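You operate a simulated robot arm through the tools that you are given. There is no shell and no other tool. Be economical: measure what you need, move in short steps, check, and stop when the job is done.

You run a simulated robot arm. Do the job below in one go: nothing can be reset, and whatever is moved stays where it is left.

Task
Stop the drip at the blue pipe valve and bring the pressure back.
Fine: shut the inlet, open the red wheel, bleed to zero, swing the gland lever to TIGHT, reopen the inlet to green, in that order.
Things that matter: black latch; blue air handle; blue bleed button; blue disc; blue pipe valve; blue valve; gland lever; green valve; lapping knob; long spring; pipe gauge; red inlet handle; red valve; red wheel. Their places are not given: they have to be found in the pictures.

The check looks at the end state, three seconds after you hand in, the way a careful person would. Anything else that was tipped, shoved, dropped, spilled or broken makes it a failure.

Robot
A 7-joint arm with a two-finger parallel gripper, fixed in place. Base frame: the origin is at the foot of the arm, x ahead of it, y to its left, z up; the work surface is at about z = 0.8. Lengths are in m, angles in degrees, forces in N, time in s.
With the tool pointing down near the work surface it reaches from about 0.24 to 0.68 m from the base axis. Its first joint turns from -66.0 to 66.0 degrees. Payload 2.4 kg.
The tool frame sits at the grasp point between the pads (the TCP): z along the fingers, y along the line on which they close. The tips reach 0.03 m beyond it. The gripper opens to 0.094 m. The fingers are 0.028 m wide and 0.01 m thick; the gripper's body (0.05 by 0.096 m) begins 0.055 m behind the TCP.
Orientation is told as [roll, pitch, yaw] about the base's x, y, z axes, in that order, counted from this pose: with the fingers straight down and closing along the base's y, the tool's x points along the base's -x, its y along +y and its z along -z.

Tools
- The arm moves only by the tool nudge_tool. Its argument "commands" is a list of rows, each an object (a shift or turn left out is 0, a gripper value left out holds the last) with "dp": the shift along the tool's x, y, z in m, a list of three; "turn": the turn, a rotation vector about the tool's x, y, z in degrees, a list of three. In form: [{"dp": [tx, ty, tz], "turn": [ax, ay, az]}, ...]. A call has 1 to 10 rows; each row is the pose to reach, as a shift and turn from the pose commanded when the call began, along the tool's axes at that moment. "jaw" is the finger opening in m, from 0 to 0.094, set as the call begins (left out, the last holds). Each row takes 0.2 s and may step no farther than 0.05 m and 8.6 degrees from the row before; otherwise, or with a gripper value out of range, the whole call is refused. Where a pose cannot be reached the arm comes as near as it can. A force on the tool above 70 N (or 10 N above the force at the start of the call, whichever is more), or a blocked arm, ends the call early, and 0.2 s more pass. The fingers move at their own pace (about 0.153 m/s each) and stop on an object; they squeeze with about 40 N. The grip force told is the motor's: it shows also when the fingers shut on nothing. Time passes only in rows, and 0.2 s behind the last, so rows that repeat a pose let the fingers close. The reply holds the time, the measured pose of the TCP, the force on the tool along the base axes, the opening and the grip force, in the units named above and with some noise, with the torque about the TCP (base axes, N m) and any sound that the robot's microphone picked up, and new pictures: "show" is both (left out), scene, wrist or none.
- Cameras (640 x 400 px; columns grow to the right, rows downward): "scene" is fixed at [0.0003, 0.4681, 1.4355]; the picture's right is [-0.92, -0.39, 0.00], its down [-0.28, 0.67, -0.69] and it looks along [0.27, -0.63, -0.73] (base axes); focal length 214 px, centre (320, 200). "wrist" rides on the gripper at [0.076, 0.014, -0.102] in the tool frame; the picture's right is [-0.18, 0.98, 0.00], its down [-0.75, -0.14, -0.64] and it looks along [-0.63, -0.12, 0.77] (tool axes); focal length 243 px, centre (320, 200).
- probe_pixels(camera, pixels): for up to 12 pixels [column, row] of the newest picture of that camera ("zoom" is the newest enlarged one), the place [x, y, z] in the base frame of the surface seen there, good to about 0.002 m, but the place of the scene camera against the robot may be out by one fixed shift of up to 0.025 m in any direction. No time passes.
- inspect(camera, box): a new picture of the part [left, top, right, bottom] of that camera's present view, enlarged. No time passes.
- close_job(): hands the job in; it is judged then, once.

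Go step by step. Measure first, check grasps and placings, and put right what went wrong. The budget is 80 turns and 200 pictures, counting those below and the enlarged ones. Unless the task says otherwise, let go and move clear before handing in, and close with one line.

The tools are called after "Request:" as a command line: name --argument value ..., lists and objects as JSON in quotes. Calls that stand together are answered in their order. nudge_tool: Moves the arm, as the interface text tells. Its arguments: {"type":"object","properties":{"commands":{"type":"array","items":{"type":"object","properties":{"dp":{"type":"array","items":{"type":"number"}},"turn":{"type":"array","items":{"type":"number"}}}}},"jaw":{"type":"number"},"show":{"type":"string","enum":["both","scene","wrist","none"]}},"required":["commands"]} The other tools are called the same way: probe_pixels (camera, pixels) gives the place of the surface under pixels of a picture; inspect (camera, box) takes an enlarged picture of a part of a camera's view; close_job () hands the job in.

At the start:

```text
t: 0.0
tool_pos: [0.2904, -0.1658, 1.2291]
tool_rot: [0.0, 0.0, 0.0]
force: [-0.4, 0.0, -0.6]
wrist_torque: [0.0, 0.02, 0.0]
grip_width: 0.094
finger_force: 0.1
```

scene: 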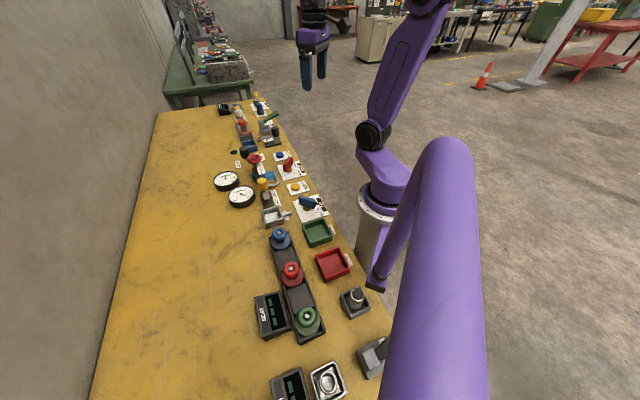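
wrist: 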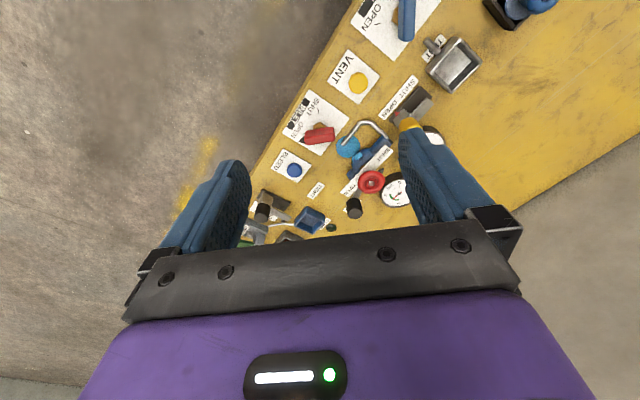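

The wrist view shows the blue pipe with the red wheel near (372,182), the red inlet handle near (318,135) and the bleed button near (294,170). I'll enlarge both views.

Request:
inspect --camera "wrist" --box '[240, 80, 440, 240]'

Request:
inspect --camera "scene" --box '[200, 90, 350, 240]'

```text
2.50 times, centred on (340, 160) of wrist
```

zoom: 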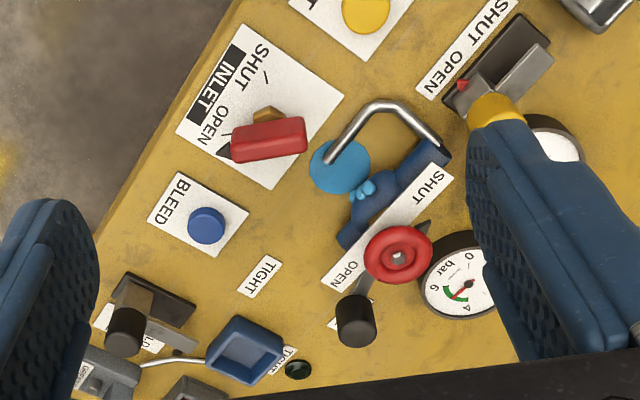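

```text
2.67 times, centred on (275, 165) of scene
```

zoom: 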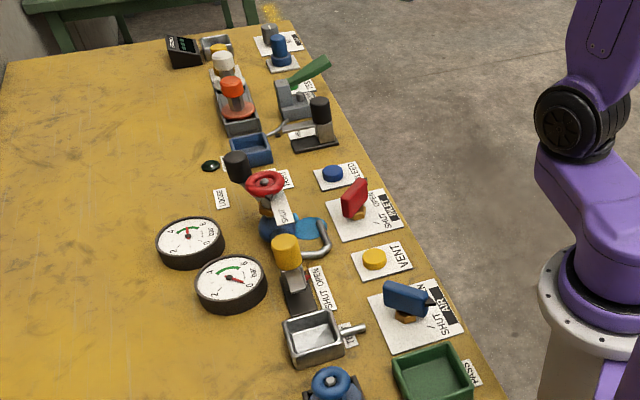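

The pipe set shows clearly: red inlet handle, bleed button, red wheel and a black-knobbed lever. I'll probe these in the wrist view.

Request:
probe_pixels --camera "wrist" --pixels '[[371, 183], [363, 183], [319, 136], [305, 140], [332, 132], [295, 170], [354, 205], [316, 190], [348, 146], [397, 194], [286, 120], [359, 199]]'

Request:
inspect --camera "scene" --box '[215, 125, 305, 215]'

Request:
inspect --camera "wrist" --box '[310, 120, 410, 220]'

```text
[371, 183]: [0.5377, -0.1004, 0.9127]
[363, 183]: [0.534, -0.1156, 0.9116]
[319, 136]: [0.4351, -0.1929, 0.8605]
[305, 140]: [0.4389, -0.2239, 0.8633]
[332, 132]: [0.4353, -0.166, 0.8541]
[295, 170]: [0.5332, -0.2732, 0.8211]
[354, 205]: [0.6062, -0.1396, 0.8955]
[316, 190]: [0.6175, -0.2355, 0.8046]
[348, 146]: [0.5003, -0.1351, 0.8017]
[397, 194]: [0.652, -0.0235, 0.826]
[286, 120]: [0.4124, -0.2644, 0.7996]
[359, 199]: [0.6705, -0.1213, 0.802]
```

```text
4.44 times, centred on (260, 170) of scene
```

zoom: 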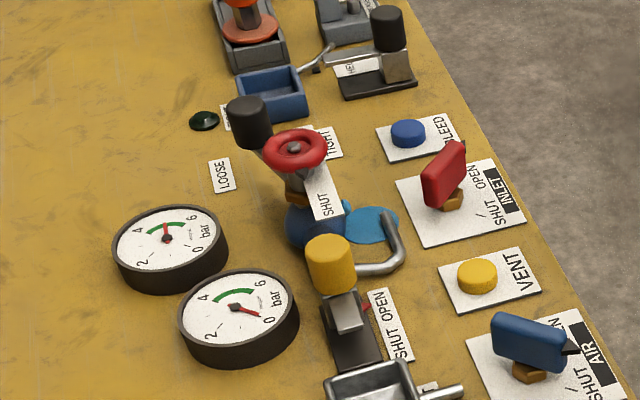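

```text
4.00 times, centred on (360, 170) of wrist
```

zoom: 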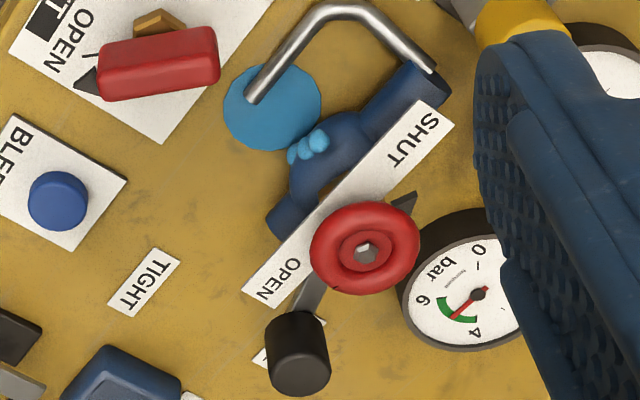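

The pipe gauge beside the wheel reads in the green, and the handle points at OPEN. I need a closer view of the wheel, lever and plate, so I'll lower the tool about 0.12 m.

Request:
nudge_tool --commands '[{"dp": [0, 0, 0.04]}, {"dp": [0.01, 0.02, 0.08]}, {"dp": [0.02, 0.03, 0.12]}]' --show "wrist"

```text
t: 0.8
tool_pos: [0.271, -0.1331, 1.11]
tool_rot: [0.0, 0.1, 0.1]
force: [0.0, -0.3, 0.7]
wrist_torque: [-0.02, -0.02, -0.01]
grip_width: 0.0942
finger_force: 0.0
```

wrist: 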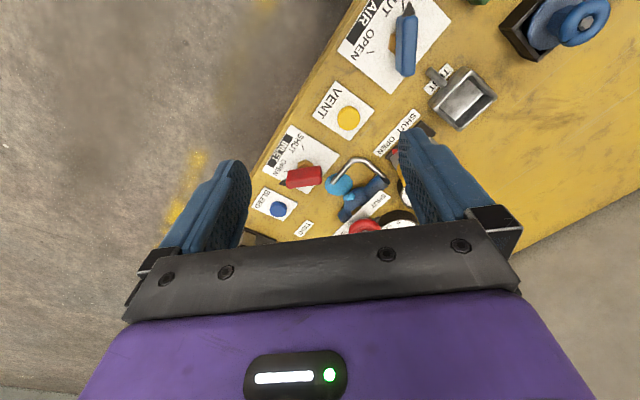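

The wrist camera sees far objects at the bottom, hidden by the gripper, so I'll move ahead (+x) to bring the wheel into the middle.

Request:
nudge_tool --commands '[{"dp": [-0.04, 0.01, -0.02]}, {"dp": [-0.08, 0.02, -0.04]}, {"dp": [-0.11, 0.05, -0.05]}, {"dp": [-0.14, 0.06, -0.05]}]' --show "wrist"

Request:
inspect --camera "wrist" --box '[220, 20, 440, 240]'

```text
t: 1.8
tool_pos: [0.4116, -0.0769, 1.1615]
tool_rot: [0.0, 0.0, 0.0]
force: [0.0, 0.7, -0.1]
wrist_torque: [0.03, 0.01, -0.04]
grip_width: 0.0939
finger_force: 0.0
```

wrist: 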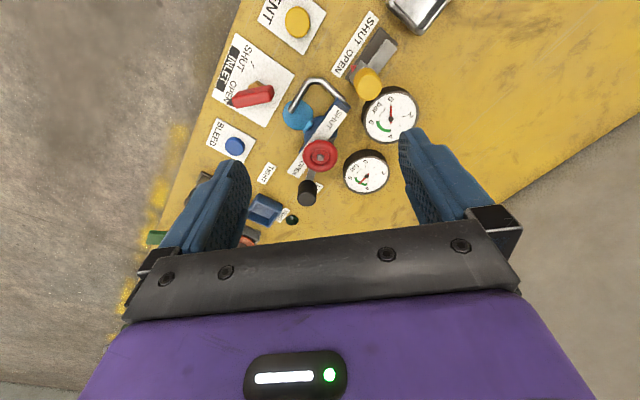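

```text
1.82 times, centred on (330, 130) of wrist
```

zoom: 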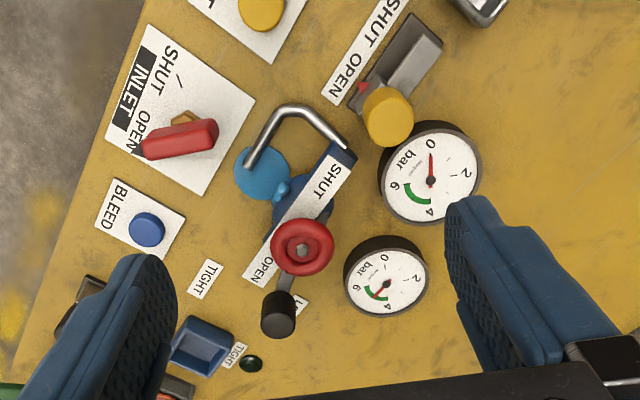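

Request:
inspect --camera "wrist" --box '[270, 70, 370, 220]'

Request:
probe_pixels --camera "wrist" --pixels '[[319, 157], [319, 140], [304, 153], [336, 152], [319, 170], [336, 115], [300, 168], [306, 185], [309, 200], [268, 173], [320, 186], [314, 178]]'

Request:
probe_pixels --camera "wrist" --pixels '[[234, 146], [253, 96], [236, 101], [270, 92], [226, 99], [253, 65], [230, 95], [258, 85], [366, 175], [300, 115], [266, 209], [207, 178]]'

```text
2.67 times, centred on (320, 145) of wrist
```

zoom: 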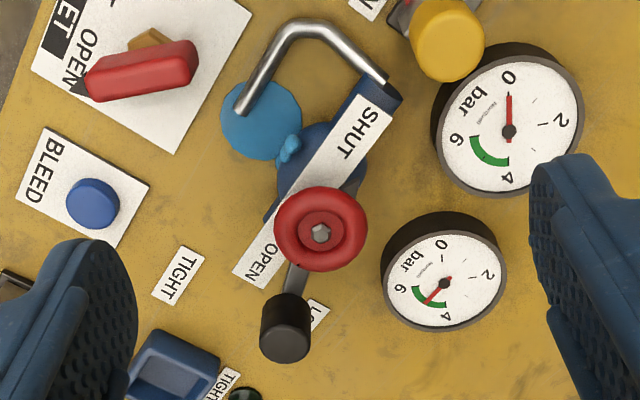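

```text
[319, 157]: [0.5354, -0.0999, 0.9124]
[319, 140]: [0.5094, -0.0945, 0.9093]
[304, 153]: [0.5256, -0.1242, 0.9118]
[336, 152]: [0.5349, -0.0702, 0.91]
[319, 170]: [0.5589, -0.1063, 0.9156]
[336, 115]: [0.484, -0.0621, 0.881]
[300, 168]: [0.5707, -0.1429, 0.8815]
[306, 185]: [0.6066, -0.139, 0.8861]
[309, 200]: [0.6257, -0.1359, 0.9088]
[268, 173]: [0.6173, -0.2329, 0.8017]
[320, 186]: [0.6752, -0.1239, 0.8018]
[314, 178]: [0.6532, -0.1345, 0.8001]
```

```text
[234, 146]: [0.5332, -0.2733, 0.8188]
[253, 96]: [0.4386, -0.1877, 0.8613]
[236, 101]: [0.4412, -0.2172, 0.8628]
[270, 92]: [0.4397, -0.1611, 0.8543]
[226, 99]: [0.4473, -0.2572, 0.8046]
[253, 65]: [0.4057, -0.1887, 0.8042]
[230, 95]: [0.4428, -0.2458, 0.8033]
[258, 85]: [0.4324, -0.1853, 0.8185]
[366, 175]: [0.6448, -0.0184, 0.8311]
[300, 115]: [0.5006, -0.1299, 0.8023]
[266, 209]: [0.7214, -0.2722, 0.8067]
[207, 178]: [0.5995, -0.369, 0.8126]
```

The pipe gauge (366,175) is in the green; the inlet pointer is at OPEN (-y) and the SHUT tick lies toward -x, so the handle at about (0.439,-0.189,0.86) needs a quarter turn clockwise. I'll turn the gripper to yaw +90 above it.

Request:
nudge_tool --commands '[{"dp": [-0.003, -0.011, 0.016], "turn": [0, 0, -8.5]}, {"dp": [-0.006, -0.022, 0.032], "turn": [0, 0, -17]}, {"dp": [-0.009, -0.033, 0.048], "turn": [0, 0, -25.5]}, {"dp": [-0.012, -0.045, 0.064], "turn": [0, 0, -34]}, {"dp": [-0.015, -0.056, 0.08], "turn": [0, 0, -42.5]}, {"dp": [-0.018, -0.067, 0.096], "turn": [0, 0, -51]}, {"dp": [-0.021, -0.078, 0.112], "turn": [0, 0, -59.5]}, {"dp": [-0.024, -0.089, 0.128], "turn": [0, 0, -68]}, {"dp": [-0.026, -0.1, 0.144], "turn": [0, 0, -76.5]}, {"dp": [-0.027, -0.113, 0.16], "turn": [0, 0, -85]}]' --jaw 0.06 --show "both"

```text
t: 4.0
tool_pos: [0.4384, -0.1855, 0.9995]
tool_rot: [0.0, 0.0, 85.1]
force: [-1.5, -0.8, 0.3]
wrist_torque: [0.04, 0.03, -0.02]
grip_width: 0.06
finger_force: 0.0
```

scene: 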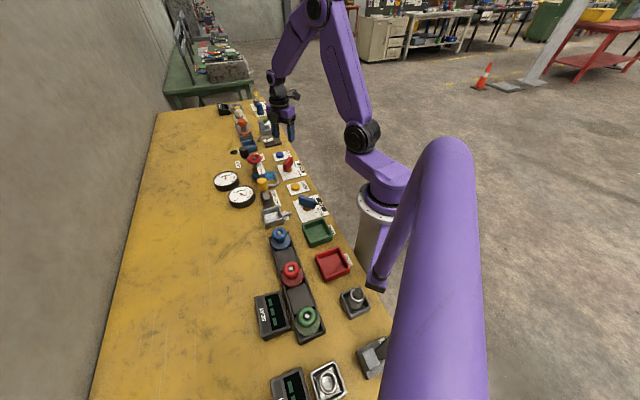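
wrist: 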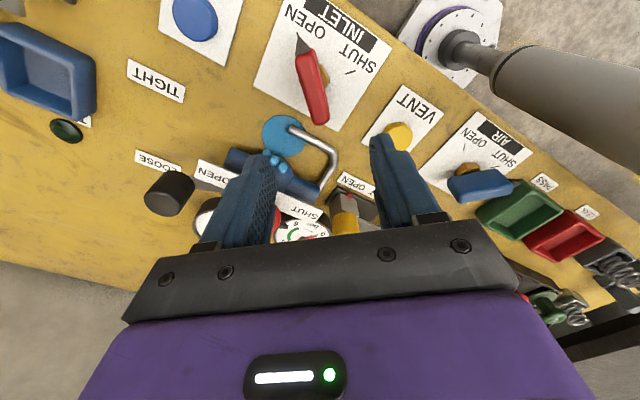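

The handle is seen end to end now at (300,40)-(320,120). I'll probe it and its nut precisely.

Request:
probe_pixels --camera "wrist" --pixels '[[300, 42], [304, 58], [313, 85], [320, 118], [304, 85], [323, 85], [326, 76], [350, 73], [311, 48], [313, 62], [303, 22], [353, 55]]'

Request:
inspect --camera "wrist" --box '[250, 0, 410, 140]'

Request:
inspect --camera "wrist" --box '[130, 90, 350, 250]'

```text
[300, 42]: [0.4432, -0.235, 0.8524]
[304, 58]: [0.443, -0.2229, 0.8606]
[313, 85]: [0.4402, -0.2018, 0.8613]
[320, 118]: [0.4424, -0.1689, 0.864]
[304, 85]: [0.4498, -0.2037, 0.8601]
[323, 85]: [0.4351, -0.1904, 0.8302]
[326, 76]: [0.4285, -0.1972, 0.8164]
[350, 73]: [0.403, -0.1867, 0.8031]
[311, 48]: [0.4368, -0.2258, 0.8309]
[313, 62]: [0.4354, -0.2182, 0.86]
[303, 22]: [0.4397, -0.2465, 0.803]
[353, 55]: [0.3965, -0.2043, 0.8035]
```

```text
2.86 times, centred on (330, 70) of wrist
```

zoom: 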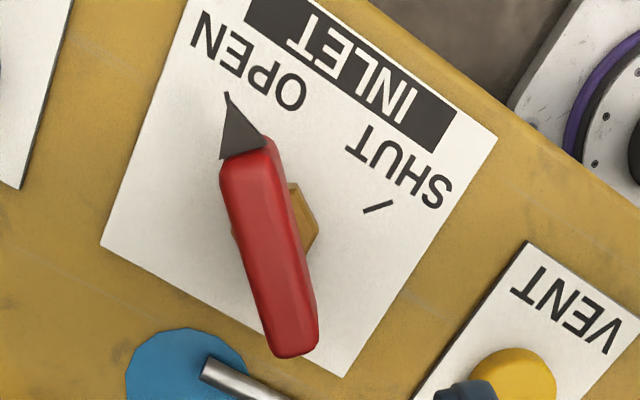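

```text
2.50 times, centred on (240, 170) of wrist
```

zoom: 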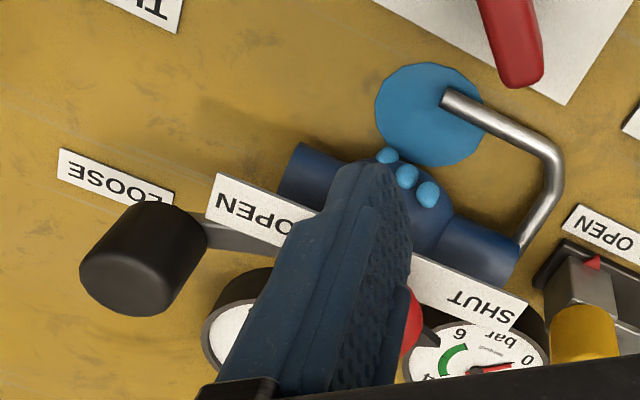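

The handle lies along y at x≈0.442, with its middle at y≈-0.194. I'll square the yaw to 90 and descend with the jaws straddling it.

Request:
nudge_tool --commands '[{"dp": [0.0083, -0.0033, 0.03], "turn": [0, 0, -5]}, {"dp": [0.0083, -0.0033, 0.07], "turn": [0, 0, -5]}, {"dp": [0.0083, -0.0033, 0.11], "turn": [0, 0, -5]}, {"dp": [0.0083, -0.0033, 0.13], "turn": [0, 0, -5]}, {"dp": [0.0083, -0.0033, 0.1465], "turn": [0, 0, -5]}]' --jaw 0.05

```text
t: 5.2
tool_pos: [0.4421, -0.1966, 0.8533]
tool_rot: [-0.1, 0.0, 90.0]
force: [0.8, 0.0, 0.2]
wrist_torque: [-0.02, 0.01, 0.0]
grip_width: 0.0498
finger_force: 0.1
```

scene: 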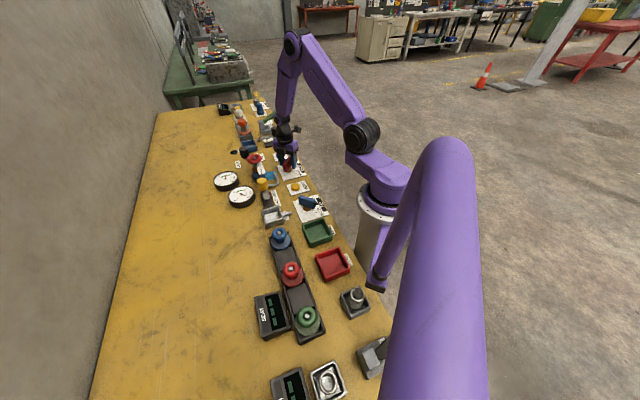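
wrist: 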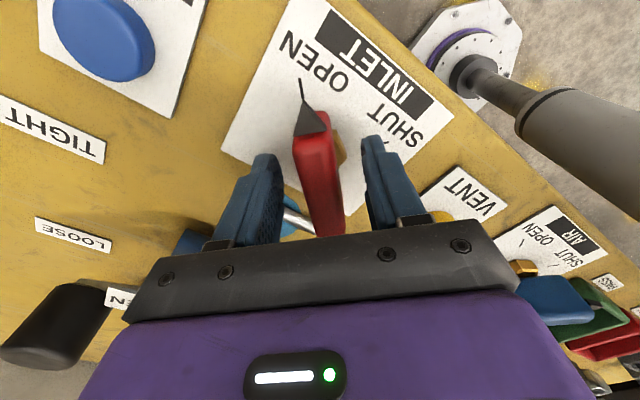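

The handle sits between the fingers at (318,180). I'll close on it.

Request:
nudge_tool --commands '[{"dp": [0, 0, 0]}, {"dp": [0, 0, 0]}]' --jaw 0 --show "none"

```text
t: 5.8
tool_pos: [0.4422, -0.1977, 0.854]
tool_rot: [0.0, 0.1, 90.1]
force: [-4.1, -0.2, -4.6]
wrist_torque: [0.0, -0.07, -0.01]
grip_width: 0.0231
finger_force: 44.6
```

The grip is firm at 0.023 m. I'll rotate clockwise about 86° (tool z +) with the centre held.

Request:
nudge_tool --commands '[{"turn": [0, 0, 8.5]}, {"turn": [0, 0, 17]}, {"turn": [0, 0, 25.5]}, {"turn": [0, 0, 34]}, {"turn": [0, 0, 42.5]}, {"turn": [0, 0, 51]}, {"turn": [0, 0, 59.5]}, {"turn": [0, 0, 68]}, {"turn": [0, 0, 76.5]}, {"turn": [0, 0, 85]}]'

```text
t: 8.0
tool_pos: [0.4395, -0.1944, 0.8527]
tool_rot: [0.2, 0.3, 4.9]
force: [-19.5, 14.8, 26.5]
wrist_torque: [-0.14, -0.01, 0.08]
grip_width: 0.0233
finger_force: 45.1
```

scene: 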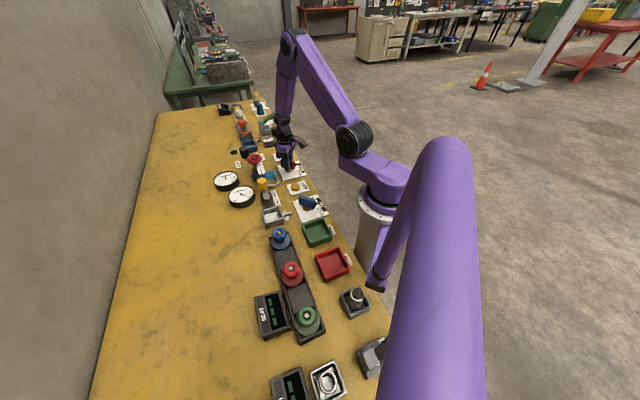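
wrist: 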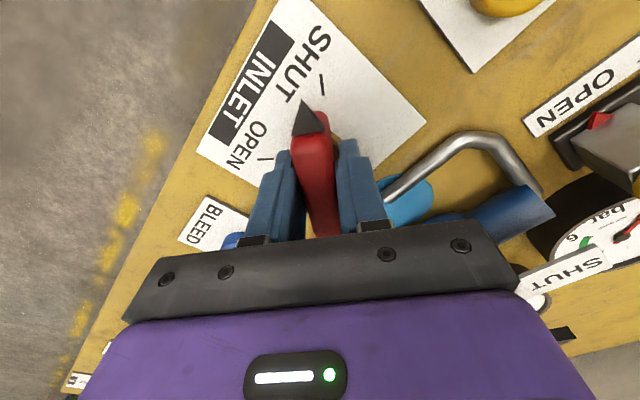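

The pointer (303,100) looks a bit short of the SHUT tick (322,87). I'll probe both ticks and the pointer.

Request:
probe_pixels --camera "wrist" --pixels '[[320, 79], [324, 92], [258, 158], [273, 158], [303, 103], [304, 125], [318, 230]]'

Request:
inspect --camera "wrist" --box '[220, 40, 420, 240]'

```text
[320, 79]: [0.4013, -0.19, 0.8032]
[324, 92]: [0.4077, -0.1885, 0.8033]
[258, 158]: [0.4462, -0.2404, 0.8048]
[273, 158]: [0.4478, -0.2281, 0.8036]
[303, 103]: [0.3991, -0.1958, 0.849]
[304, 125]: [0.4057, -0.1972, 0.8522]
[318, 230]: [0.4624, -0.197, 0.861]
```

```text
2.00 times, centred on (320, 140) of wrist
```

zoom: 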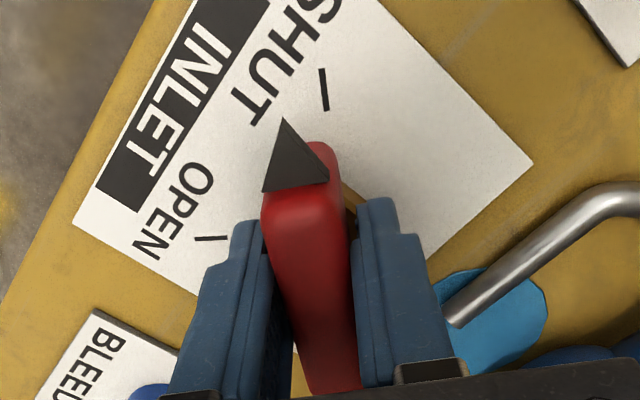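

The SHUT tick bears about 172° from the pivot and the pointer about -177°, so roughly 8-10° remain. I'll turn further in small steps.

Request:
nudge_tool --commands '[{"turn": [0, 0, 4]}, {"turn": [0, 0, 8]}, {"turn": [0, 0, 11]}, {"turn": [0, 0, 11]}]' --show "wrist"

Request:
inspect --camera "wrist" --box '[220, 40, 420, 240]'

Request:
inspect --camera "scene" --box '[205, 130, 305, 220]'

```text
t: 9.0
tool_pos: [0.4396, -0.196, 0.8533]
tool_rot: [0.1, 0.3, -5.9]
force: [-5.2, 20.0, -9.3]
wrist_torque: [-0.17, 0.58, 1.4]
grip_width: 0.0253
finger_force: 45.5
```

wrist: 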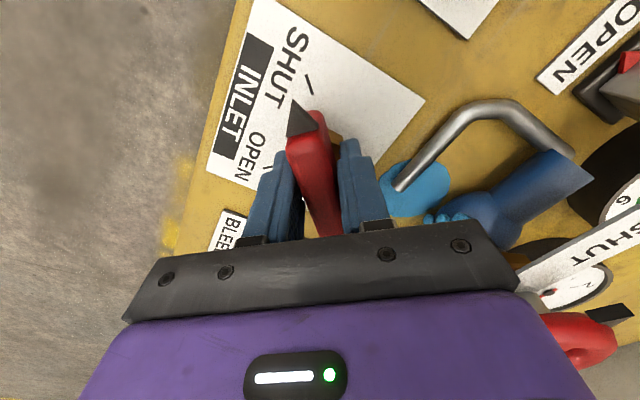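

```text
2.00 times, centred on (320, 140) of wrist
```

zoom: 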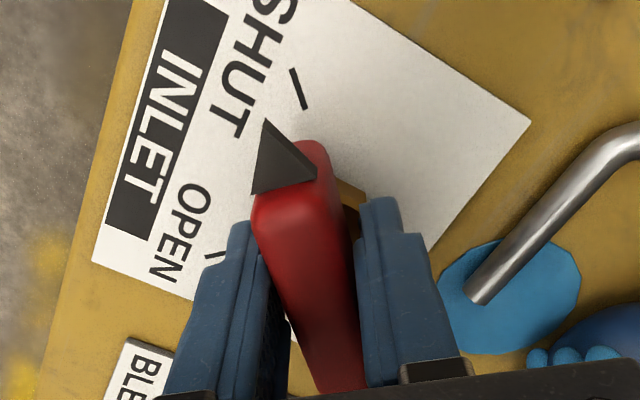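

```text
4.44 times, centred on (255, 175) of scene
```

zoom: 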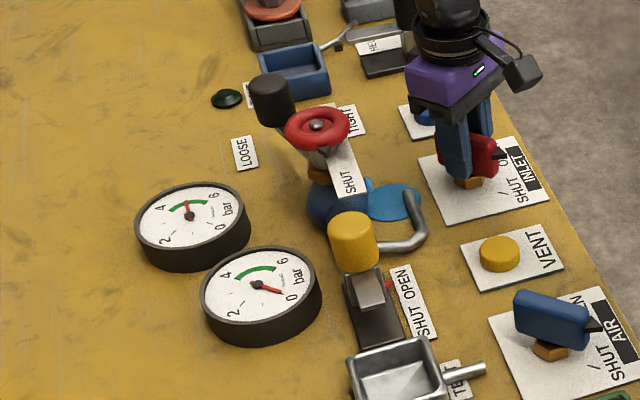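

The torque rose to 1.4 N m and the jaws were pried slightly, so the handle is against its SHUT stop. I'll release, rise and check.

Request:
nudge_tool --commands '[{"turn": [0, 0, -8]}, {"turn": [0, 0, -8]}, {"dp": [0, 0, -0.04], "turn": [0, 0, -8]}, {"dp": [0, 0, -0.08], "turn": [0, 0, -8]}, {"dp": [0, 0, -0.12], "turn": [0, 0, -8]}]' --jaw 0.05 --show "wrist"

Request:
inspect --camera "wrist" --box '[230, 20, 430, 220]'

```text
t: 10.2
tool_pos: [0.4397, -0.1988, 0.9763]
tool_rot: [0.0, 0.0, 2.1]
force: [-0.5, 0.6, -0.3]
wrist_torque: [0.02, 0.04, -0.03]
grip_width: 0.0499
finger_force: 0.1
```

wrist: 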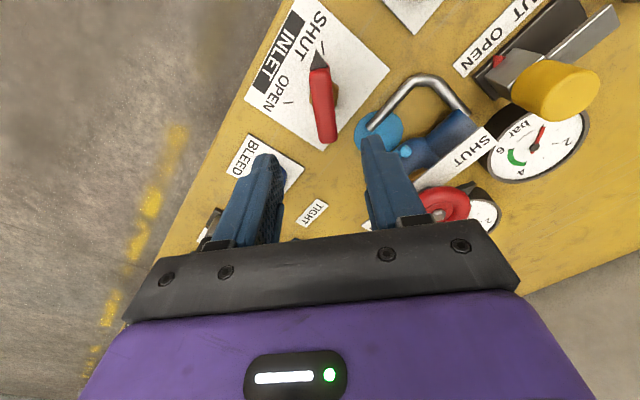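

```text
2.00 times, centred on (330, 120) of wrist
```

zoom: 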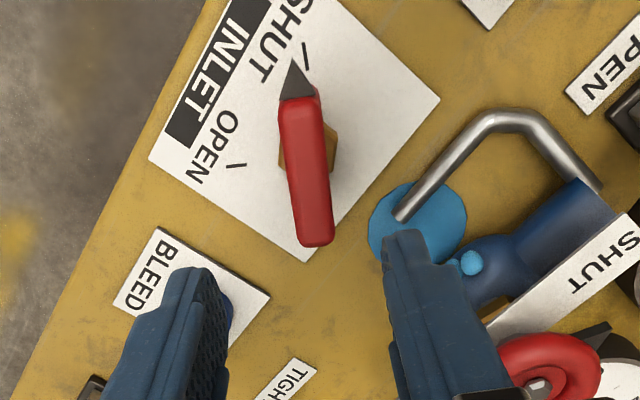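

The handle now points to SHUT. Next I'll look at the wheel from closer, since a dark pointer shows beside it at (465,190).

Request:
nudge_tool --commands '[{"dp": [0, 0.03, -0.04]}, {"dp": [0.005, 0.07, -0.06]}, {"dp": [0.01, 0.12, -0.06]}]' --jaw 0.094 --show "wrist"

Request:
inspect --camera "wrist" --box '[240, 60, 420, 240]'

```text
refused: row 3 steps farther than a row can; nothing moved
```

```text
2.22 times, centred on (330, 150) of wrist
```

zoom: 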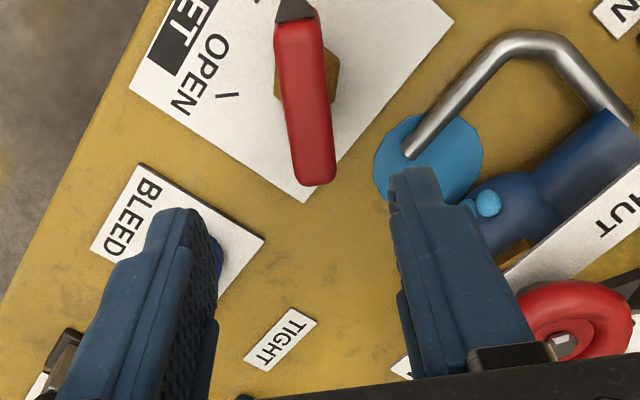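

The step was a touch too long; I'll split it.

Request:
nudge_tool --commands '[{"dp": [0, 0.02, -0.04]}, {"dp": [0.005, 0.055, -0.06]}, {"dp": [0.01, 0.09, -0.06]}, {"dp": [0.01, 0.12, -0.06]}]' --jaw 0.094 --show "wrist"

Request:
inspect --camera "wrist" --box '[240, 60, 420, 240]'

```text
t: 11.2
tool_pos: [0.4251, -0.0773, 1.0323]
tool_rot: [0.0, -0.1, 2.0]
force: [-1.0, -0.4, -0.3]
wrist_torque: [-0.04, 0.02, -0.02]
grip_width: 0.0939
finger_force: 0.0
```

wrist: 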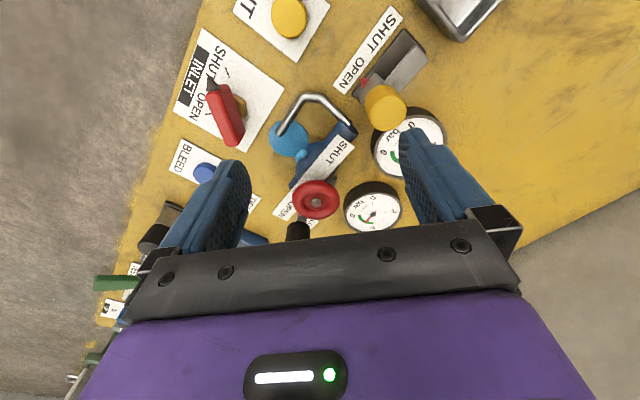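

```text
2.22 times, centred on (330, 150) of wrist
```

zoom: 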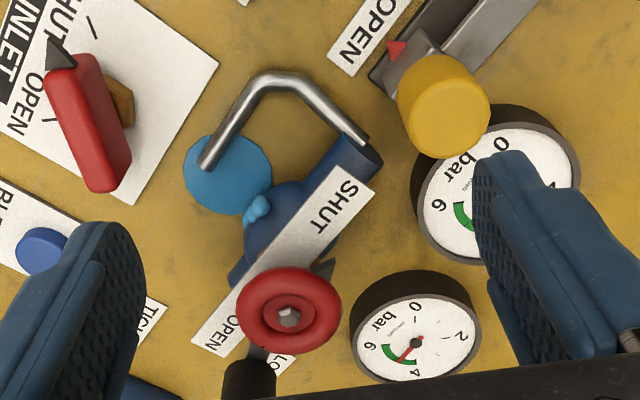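

Request:
probe_pixels --camera "wrist" --pixels '[[333, 178], [331, 182], [335, 181], [336, 176], [316, 203], [295, 200], [337, 200], [315, 183], [350, 142], [297, 209], [304, 217], [344, 155]]'

Request:
inspect --camera "wrist" --box '[290, 130, 360, 230]'

```text
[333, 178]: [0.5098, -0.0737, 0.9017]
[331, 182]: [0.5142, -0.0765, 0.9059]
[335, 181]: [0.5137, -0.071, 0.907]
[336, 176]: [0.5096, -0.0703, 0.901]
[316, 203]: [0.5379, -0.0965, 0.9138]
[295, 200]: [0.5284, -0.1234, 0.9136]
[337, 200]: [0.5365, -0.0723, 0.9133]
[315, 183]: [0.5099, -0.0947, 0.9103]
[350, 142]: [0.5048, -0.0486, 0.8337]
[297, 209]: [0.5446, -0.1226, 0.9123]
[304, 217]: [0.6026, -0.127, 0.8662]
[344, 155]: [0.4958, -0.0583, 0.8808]
```

```text
4.00 times, centred on (325, 180) of wrist
```

zoom: 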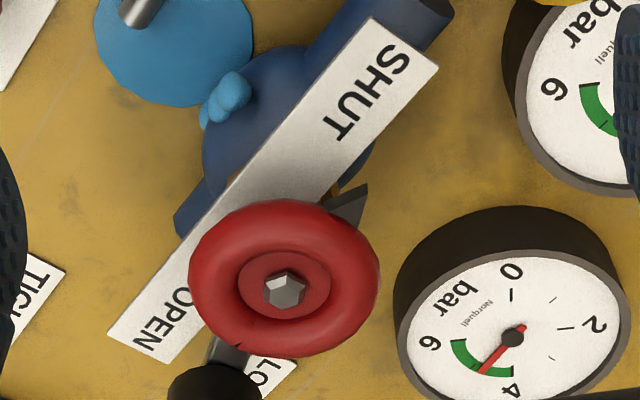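

The wheel's pointer bears about 133°, beside the SHUT end of the plate, while OPEN is at about -52°, so it needs about half a turn (I'll try counter-clockwise). I'll move above the wheel centre (0.537,-0.0975) with yaw -45 so the fingers avoid the pointer.

Request:
nudge_tool --commands '[{"dp": [-0.02, -0.004, 0], "turn": [0, 0, 8]}, {"dp": [-0.04, -0.008, 0], "turn": [0, 0, 16]}, {"dp": [-0.06, -0.012, 0], "turn": [0, 0, 24]}, {"dp": [-0.08, -0.016, 0.01], "turn": [0, 0, 32]}, {"dp": [-0.1, -0.02, 0.02], "turn": [0, 0, 40]}, {"dp": [-0.111, -0.024, 0.03], "turn": [0, 0, 47]}, {"dp": [-0.111, -0.024, 0.05], "turn": [0, 0, 47]}]' --jaw 0.09

```text
t: 12.8
tool_pos: [0.5388, -0.0954, 0.9819]
tool_rot: [0.0, 0.0, -45.1]
force: [0.2, 0.4, 1.1]
wrist_torque: [0.03, -0.01, 0.01]
grip_width: 0.0899
finger_force: 0.1
```

scene: 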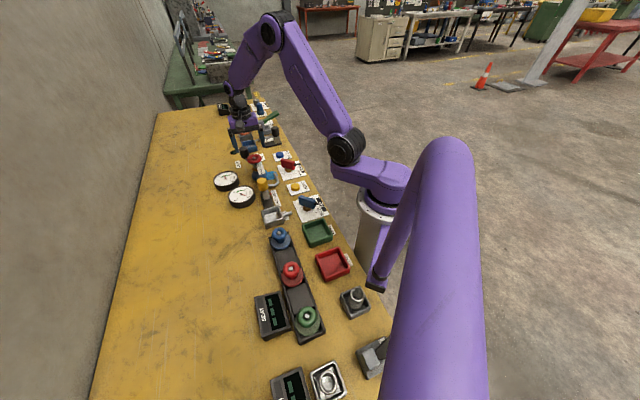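
wrist: 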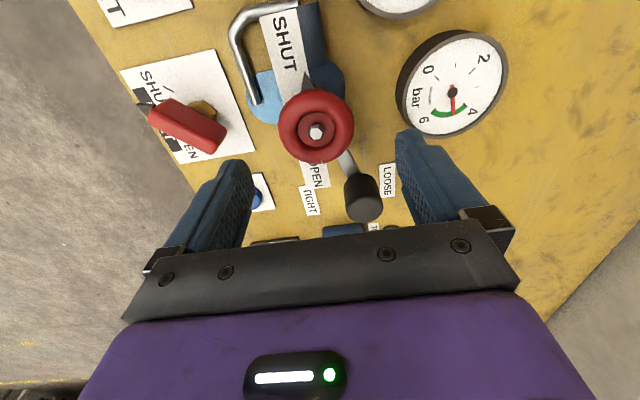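

The wheel appears at (316,130), which is where a point 0.07 m below the TCP should project, so I'm well centred. I'll check the rim heights before descending.

Request:
probe_pixels --camera "wrist" --pixels '[[282, 128], [350, 128], [316, 95], [316, 160], [316, 132], [306, 80], [285, 50], [316, 172], [363, 200], [345, 165], [365, 180], [362, 215]]'

Request:
inspect --camera "scene" --box '[210, 110, 300, 200]'

```text
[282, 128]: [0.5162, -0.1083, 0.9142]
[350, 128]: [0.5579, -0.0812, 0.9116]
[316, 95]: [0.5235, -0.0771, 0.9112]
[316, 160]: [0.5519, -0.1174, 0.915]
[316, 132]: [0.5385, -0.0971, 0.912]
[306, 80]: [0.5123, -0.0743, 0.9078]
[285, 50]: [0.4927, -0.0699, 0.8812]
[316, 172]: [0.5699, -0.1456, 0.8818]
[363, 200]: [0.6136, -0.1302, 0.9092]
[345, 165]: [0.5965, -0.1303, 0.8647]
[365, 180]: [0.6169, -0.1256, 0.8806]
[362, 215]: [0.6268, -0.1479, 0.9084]
```

```text
4.44 times, centred on (255, 155) of scene
```

zoom: 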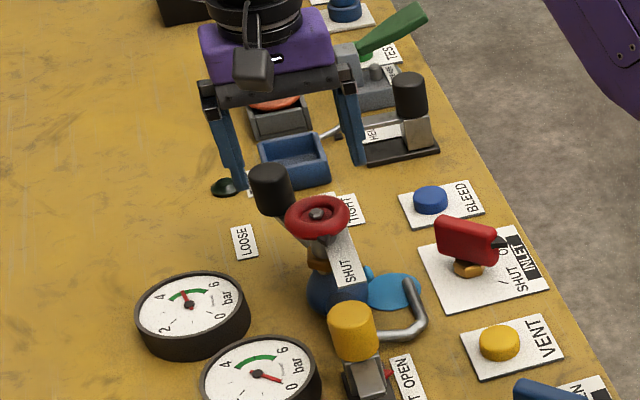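

Rim centre is (0.5375,-0.0965), top 0.915, with the plate below at 0.881. I'll descend to TCP z≈0.921 (tips 0.891) and close on the rim.

Request:
nudge_tool --commands '[{"dp": [0, 0, 0.03]}, {"dp": [0, 0, 0.05]}, {"dp": [0, 0, 0.061]}, {"dp": [0, 0, 0.061]}]' --show "none"

Request:
nudge_tool --commands '[{"dp": [0, 0, 0]}, {"dp": [0, 0, 0]}, {"dp": [0, 0, 0]}]' --jaw 0.03 --show "wrist"

```text
t: 13.8
tool_pos: [0.537, -0.0967, 0.9233]
tool_rot: [0.0, 0.0, -45.0]
force: [-0.1, 0.0, -1.2]
wrist_torque: [-0.02, 0.0, 0.01]
grip_width: 0.09
finger_force: 0.0
```

```text
t: 14.6
tool_pos: [0.5381, -0.0994, 0.9224]
tool_rot: [-0.1, 0.1, -45.1]
force: [-9.4, -8.5, 0.0]
wrist_torque: [0.06, 0.38, 0.12]
grip_width: 0.0598
finger_force: 45.2
```

wrist: 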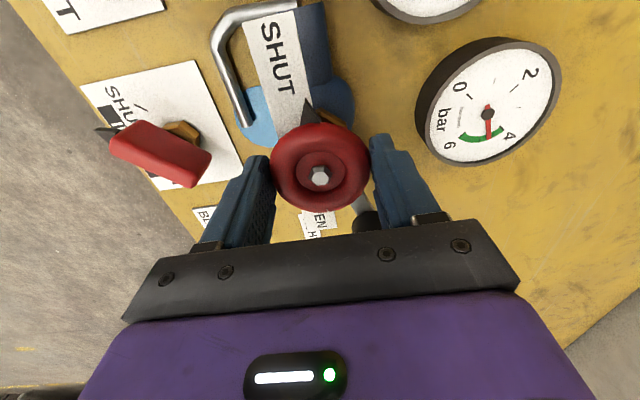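

The wheel is held at 0.060 m. I'll try counter-clockwise (tool z −) by a small amount and watch the torque.

Request:
nudge_tool --commands '[{"turn": [0, 0, -5]}, {"turn": [0, 0, -10]}, {"turn": [0, 0, -15]}]' --show "wrist"

```text
t: 15.4
tool_pos: [0.5374, -0.0983, 0.9228]
tool_rot: [-0.1, 0.2, -30.0]
force: [-25.4, -14.5, 4.8]
wrist_torque: [-0.8, -0.61, -0.03]
grip_width: 0.0599
finger_force: 45.1
```

wrist: 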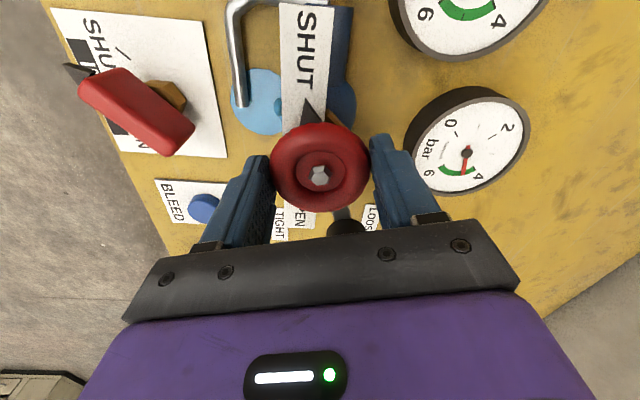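

The pointer (310,110) turns with the gripper and the twisting torque is near zero, so it turns freely. I'll continue 85° more.

Request:
nudge_tool --commands '[{"turn": [0, 0, -8.5]}, {"turn": [0, 0, -17]}, {"turn": [0, 0, -25.5]}, {"turn": [0, 0, -34]}, {"turn": [0, 0, -42.5]}, {"turn": [0, 0, -51]}, {"turn": [0, 0, -59.5]}, {"turn": [0, 0, -68]}, {"turn": [0, 0, -76.5]}, {"turn": [0, 0, -85]}]' --show "wrist"

```text
t: 17.6
tool_pos: [0.537, -0.0994, 0.9229]
tool_rot: [0.1, 0.0, 55.0]
force: [-20.4, -18.5, 13.1]
wrist_torque: [-0.28, 0.28, 0.01]
grip_width: 0.0596
finger_force: 44.9
```

wrist: 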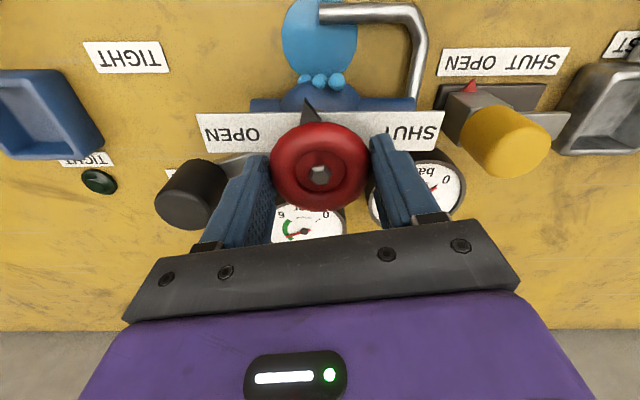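

The pointer is at the halfway mark, between SHUT and OPEN. I'll continue another 80°.

Request:
nudge_tool --commands '[{"turn": [0, 0, -8.5]}, {"turn": [0, 0, -17]}, {"turn": [0, 0, -25.5]}, {"turn": [0, 0, -34]}, {"turn": [0, 0, -42.5]}, {"turn": [0, 0, -51]}, {"turn": [0, 0, -59.5]}, {"turn": [0, 0, -68]}, {"turn": [0, 0, -76.5]}, {"turn": [0, 0, -80]}]' --show "wrist"

```text
t: 19.8
tool_pos: [0.5383, -0.0994, 0.9228]
tool_rot: [0.0, 0.1, 135.0]
force: [-8.5, -21.7, 15.0]
wrist_torque: [0.01, 0.77, -0.02]
grip_width: 0.0598
finger_force: 44.9
```

wrist: 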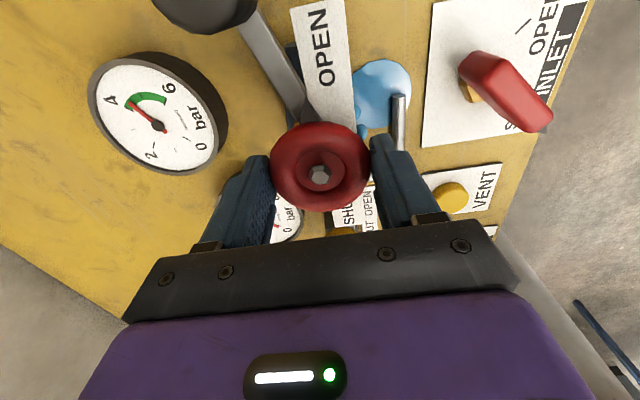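

The pointer is now at the plate's OPEN end. I'll press a few degrees further to find the stop.

Request:
nudge_tool --commands '[{"turn": [0, 0, -5]}, {"turn": [0, 0, -10]}]' --show "wrist"

Request:
inspect --camera "wrist" --box '[220, 0, 420, 220]'

```text
t: 20.4
tool_pos: [0.5366, -0.0977, 0.9208]
tool_rot: [0.1, -0.4, 144.9]
force: [-19.7, -13.9, 4.4]
wrist_torque: [-0.14, -0.01, -0.53]
grip_width: 0.0589
finger_force: 45.4
```

wrist: 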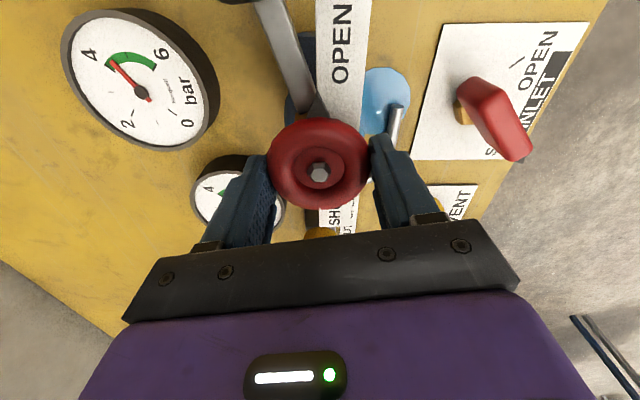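

```text
1.82 times, centred on (320, 110) of wrist
```

zoom: 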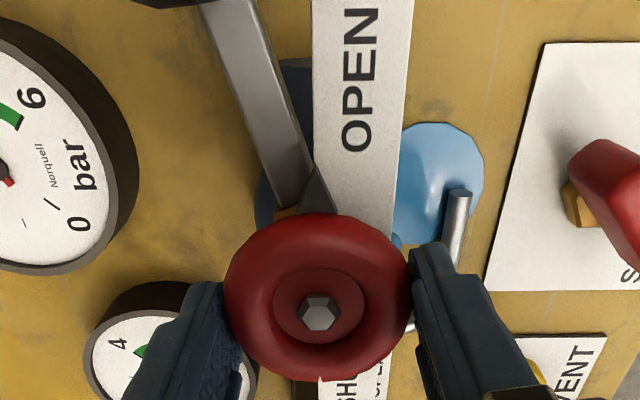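

A resisting torque of 0.5 N m appears, so the wheel is at its OPEN stop. I'll release, lift, and move above the BLEED button (0.533,-0.273) while unwinding the yaw.

Request:
nudge_tool --commands '[{"dp": [0, 0, 0]}, {"dp": [0, 0, -0.03]}, {"dp": [0, 0, -0.07]}, {"dp": [0.014, 0.021, -0.08], "turn": [0, 0, 8.5]}, {"dp": [0.028, 0.042, -0.08], "turn": [0, 0, 17]}, {"dp": [0.042, 0.063, -0.08], "turn": [0, 0, 25.5]}, {"dp": [0.056, 0.084, -0.08], "turn": [0, 0, 34]}, {"dp": [0.07, 0.105, -0.08], "turn": [0, 0, 42.5]}, {"dp": [0.084, 0.126, -0.08], "turn": [0, 0, 51]}, {"dp": [0.097, 0.146, -0.08], "turn": [0, 0, 59.5]}]' --jaw 0.085

Request:
inspect --camera "scene" --box '[205, 110, 305, 220]'

```text
t: 22.6
tool_pos: [0.5337, -0.2716, 1.0021]
tool_rot: [0.0, -0.1, 85.4]
force: [0.6, -0.2, -0.6]
wrist_torque: [0.01, 0.04, 0.04]
grip_width: 0.0851
finger_force: 0.1
```

scene: 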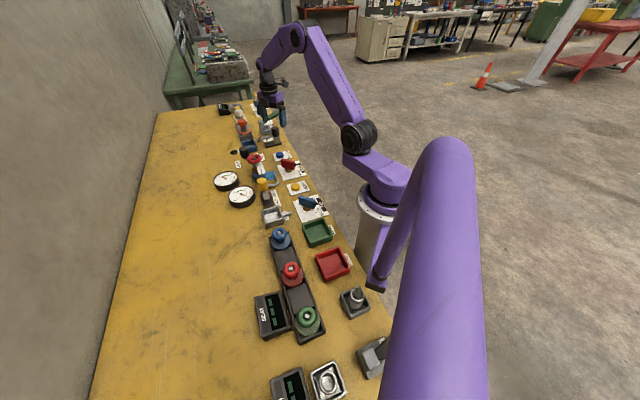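
wrist: 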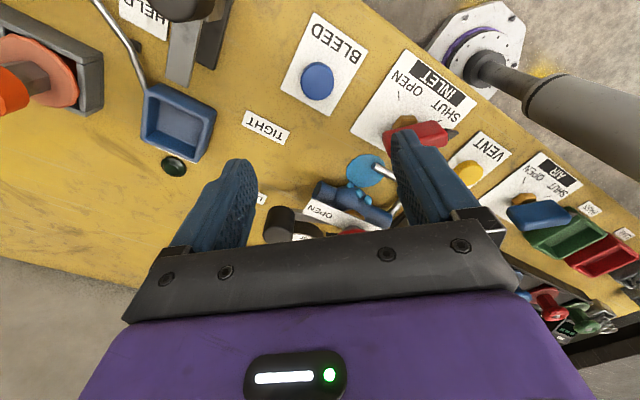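

```text
3.64 times, centred on (255, 165) of scene
```

zoom: 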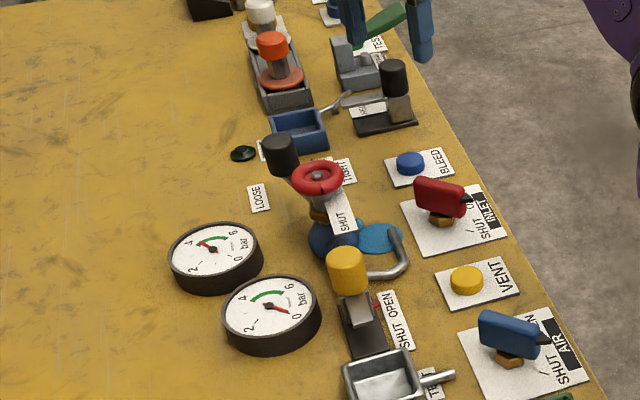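

The pipe gauge has slipped to about 4, and the button is at (317,82). I'll probe its centre and the surroundings.

Request:
probe_pixels --camera "wrist" --pixels '[[317, 79], [303, 80], [332, 80], [317, 95], [317, 65], [293, 85], [195, 30]]'

```text
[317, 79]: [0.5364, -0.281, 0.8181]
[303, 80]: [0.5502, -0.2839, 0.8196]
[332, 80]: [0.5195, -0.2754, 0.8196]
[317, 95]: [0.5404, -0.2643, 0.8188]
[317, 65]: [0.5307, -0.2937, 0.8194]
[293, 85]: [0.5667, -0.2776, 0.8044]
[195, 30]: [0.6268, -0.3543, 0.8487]
```

The button centre is (0.535,-0.279), top 0.819. I'll close the jaws and descend to just above it.

Request:
nudge_tool --commands '[{"dp": [0.0074, -0.0019, 0.03]}, {"dp": [0.0074, -0.0019, 0.07]}, {"dp": [0.0074, -0.0019, 0.11]}, {"dp": [0.0074, -0.0019, 0.146]}, {"dp": [0.0074, -0.0019, 0.146]}]' --jaw 0 --show "wrist"

```text
t: 23.8
tool_pos: [0.5353, -0.2811, 0.8569]
tool_rot: [0.0, 0.0, 85.4]
force: [-0.8, -0.4, -0.1]
wrist_torque: [0.0, -0.01, -0.01]
grip_width: 0.0
finger_force: 32.7
```

wrist: 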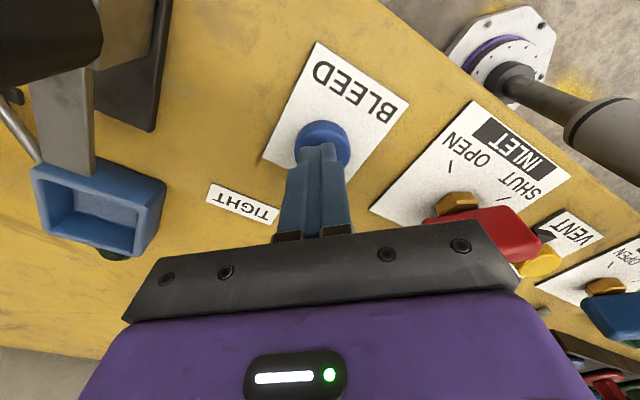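

The closed tips are over the button (322,145). I'll press down gently in small steps and hold, watching the gauge from the scene camera.

Request:
nudge_tool --commands '[{"dp": [0, 0, 0.006]}, {"dp": [0, 0, 0.01]}, {"dp": [0, 0, 0.013]}, {"dp": [0, 0, 0.013]}, {"dp": [0, 0, 0.013]}, {"dp": [0, 0, 0.013]}]' --show "none"

Request:
inspect --camera "scene" --box '[205, 130, 305, 220]'

```text
t: 25.2
tool_pos: [0.5364, -0.2823, 0.8446]
tool_rot: [0.0, -0.1, 85.5]
force: [0.3, -0.6, 2.1]
wrist_torque: [-0.04, 0.01, 0.01]
grip_width: 0.0001
finger_force: 33.0
heard: click
```

```text
4.44 times, centred on (255, 175) of scene
```

zoom: 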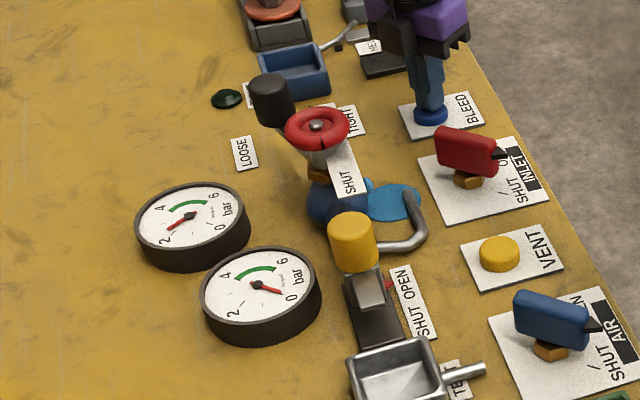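

The button clicked and the pipe gauge has fallen to about 2.3. I'll keep holding.

Request:
nudge_tool --commands '[{"dp": [0, 0, 0.001]}, {"dp": [0, 0, 0.001]}, {"dp": [0, 0, 0.001]}, {"dp": [0, 0, 0.001]}, {"dp": [0, 0, 0.001]}, {"dp": [0, 0, 0.001]}, {"dp": [0, 0, 0.001]}, {"dp": [0, 0, 0.001]}, {"dp": [0, 0, 0.001]}, {"dp": [0, 0, 0.001]}]' --show "none"

Request:
inspect --camera "scene" --box '[205, 130, 305, 220]'

```text
t: 27.4
tool_pos: [0.5361, -0.2795, 0.8428]
tool_rot: [-0.1, 0.0, 85.4]
force: [0.9, -0.5, 3.3]
wrist_torque: [-0.02, -0.04, -0.02]
grip_width: 0.0
finger_force: 33.2
```

```text
4.44 times, centred on (255, 175) of scene
```

zoom: 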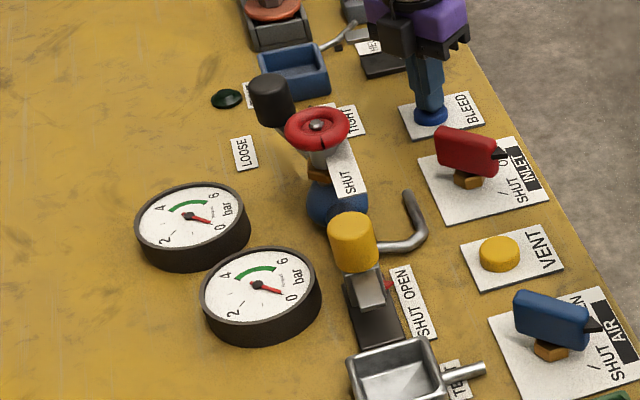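

The pipe gauge is at 0 and the puddle has gone. I'll hold a moment more, then rise and swing toward the black gland lever knob (~0.619,-0.135).

Request:
nudge_tool --commands '[{"dp": [0, 0, 0]}, {"dp": [0, 0, 0]}, {"dp": [0, 0, -0.05]}, {"dp": [0, 0, -0.1], "turn": [0, 0, 8.5]}, {"dp": [-0.02, -0.01, -0.14], "turn": [0, 0, 17]}, {"dp": [-0.045, -0.02, -0.17], "turn": [0, 0, 25.5]}, {"dp": [-0.07, -0.033, -0.18], "turn": [0, 0, 34]}, {"dp": [-0.1, -0.048, -0.18], "turn": [0, 0, 42.5]}, {"dp": [-0.13, -0.06, -0.18], "turn": [0, 0, 51]}, {"dp": [-0.151, -0.072, -0.18], "turn": [0, 0, 59.5]}]' --show "none"

Request:
nudge_tool --commands '[{"turn": [0, 0, 8.5]}, {"turn": [0, 0, 17]}, {"turn": [0, 0, 25.5]}, {"turn": [0, 0, 34]}, {"turn": [0, 0, 42.5]}, {"turn": [0, 0, 51]}]' --jaw 0.07

Request:
inspect --camera "scene" --box '[205, 130, 305, 220]'

```text
t: 29.6
tool_pos: [0.6205, -0.1353, 1.0238]
tool_rot: [0.0, 0.0, 25.9]
force: [-0.5, 0.0, 0.6]
wrist_torque: [0.0, 0.02, -0.01]
grip_width: 0.0
finger_force: 33.0
```

```text
t: 31.0
tool_pos: [0.6197, -0.135, 1.0216]
tool_rot: [0.0, 0.0, -25.1]
force: [0.1, 0.9, 0.4]
wrist_torque: [0.0, -0.04, 0.0]
grip_width: 0.0698
finger_force: 0.1
```

scene: 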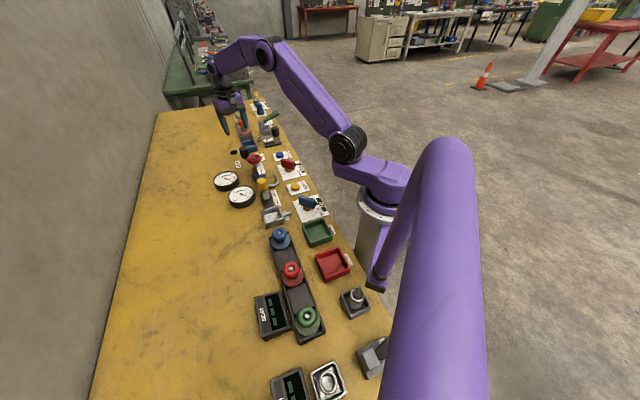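
wrist: 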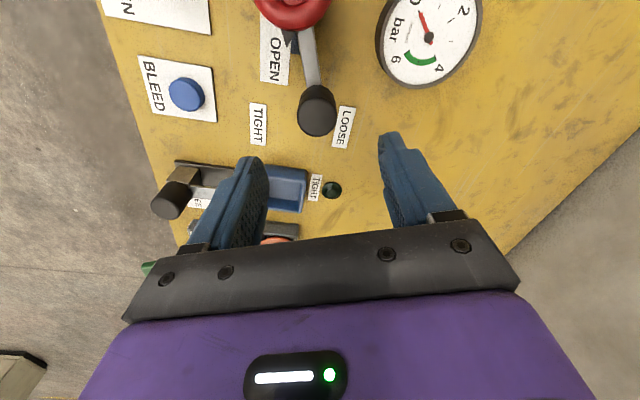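

```text
4.44 times, centred on (255, 175) of scene
```

zoom: 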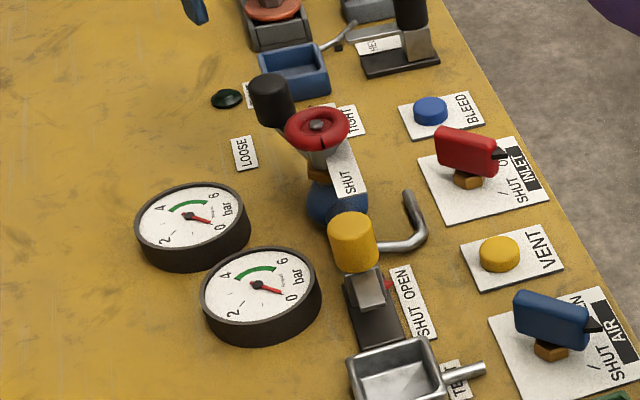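

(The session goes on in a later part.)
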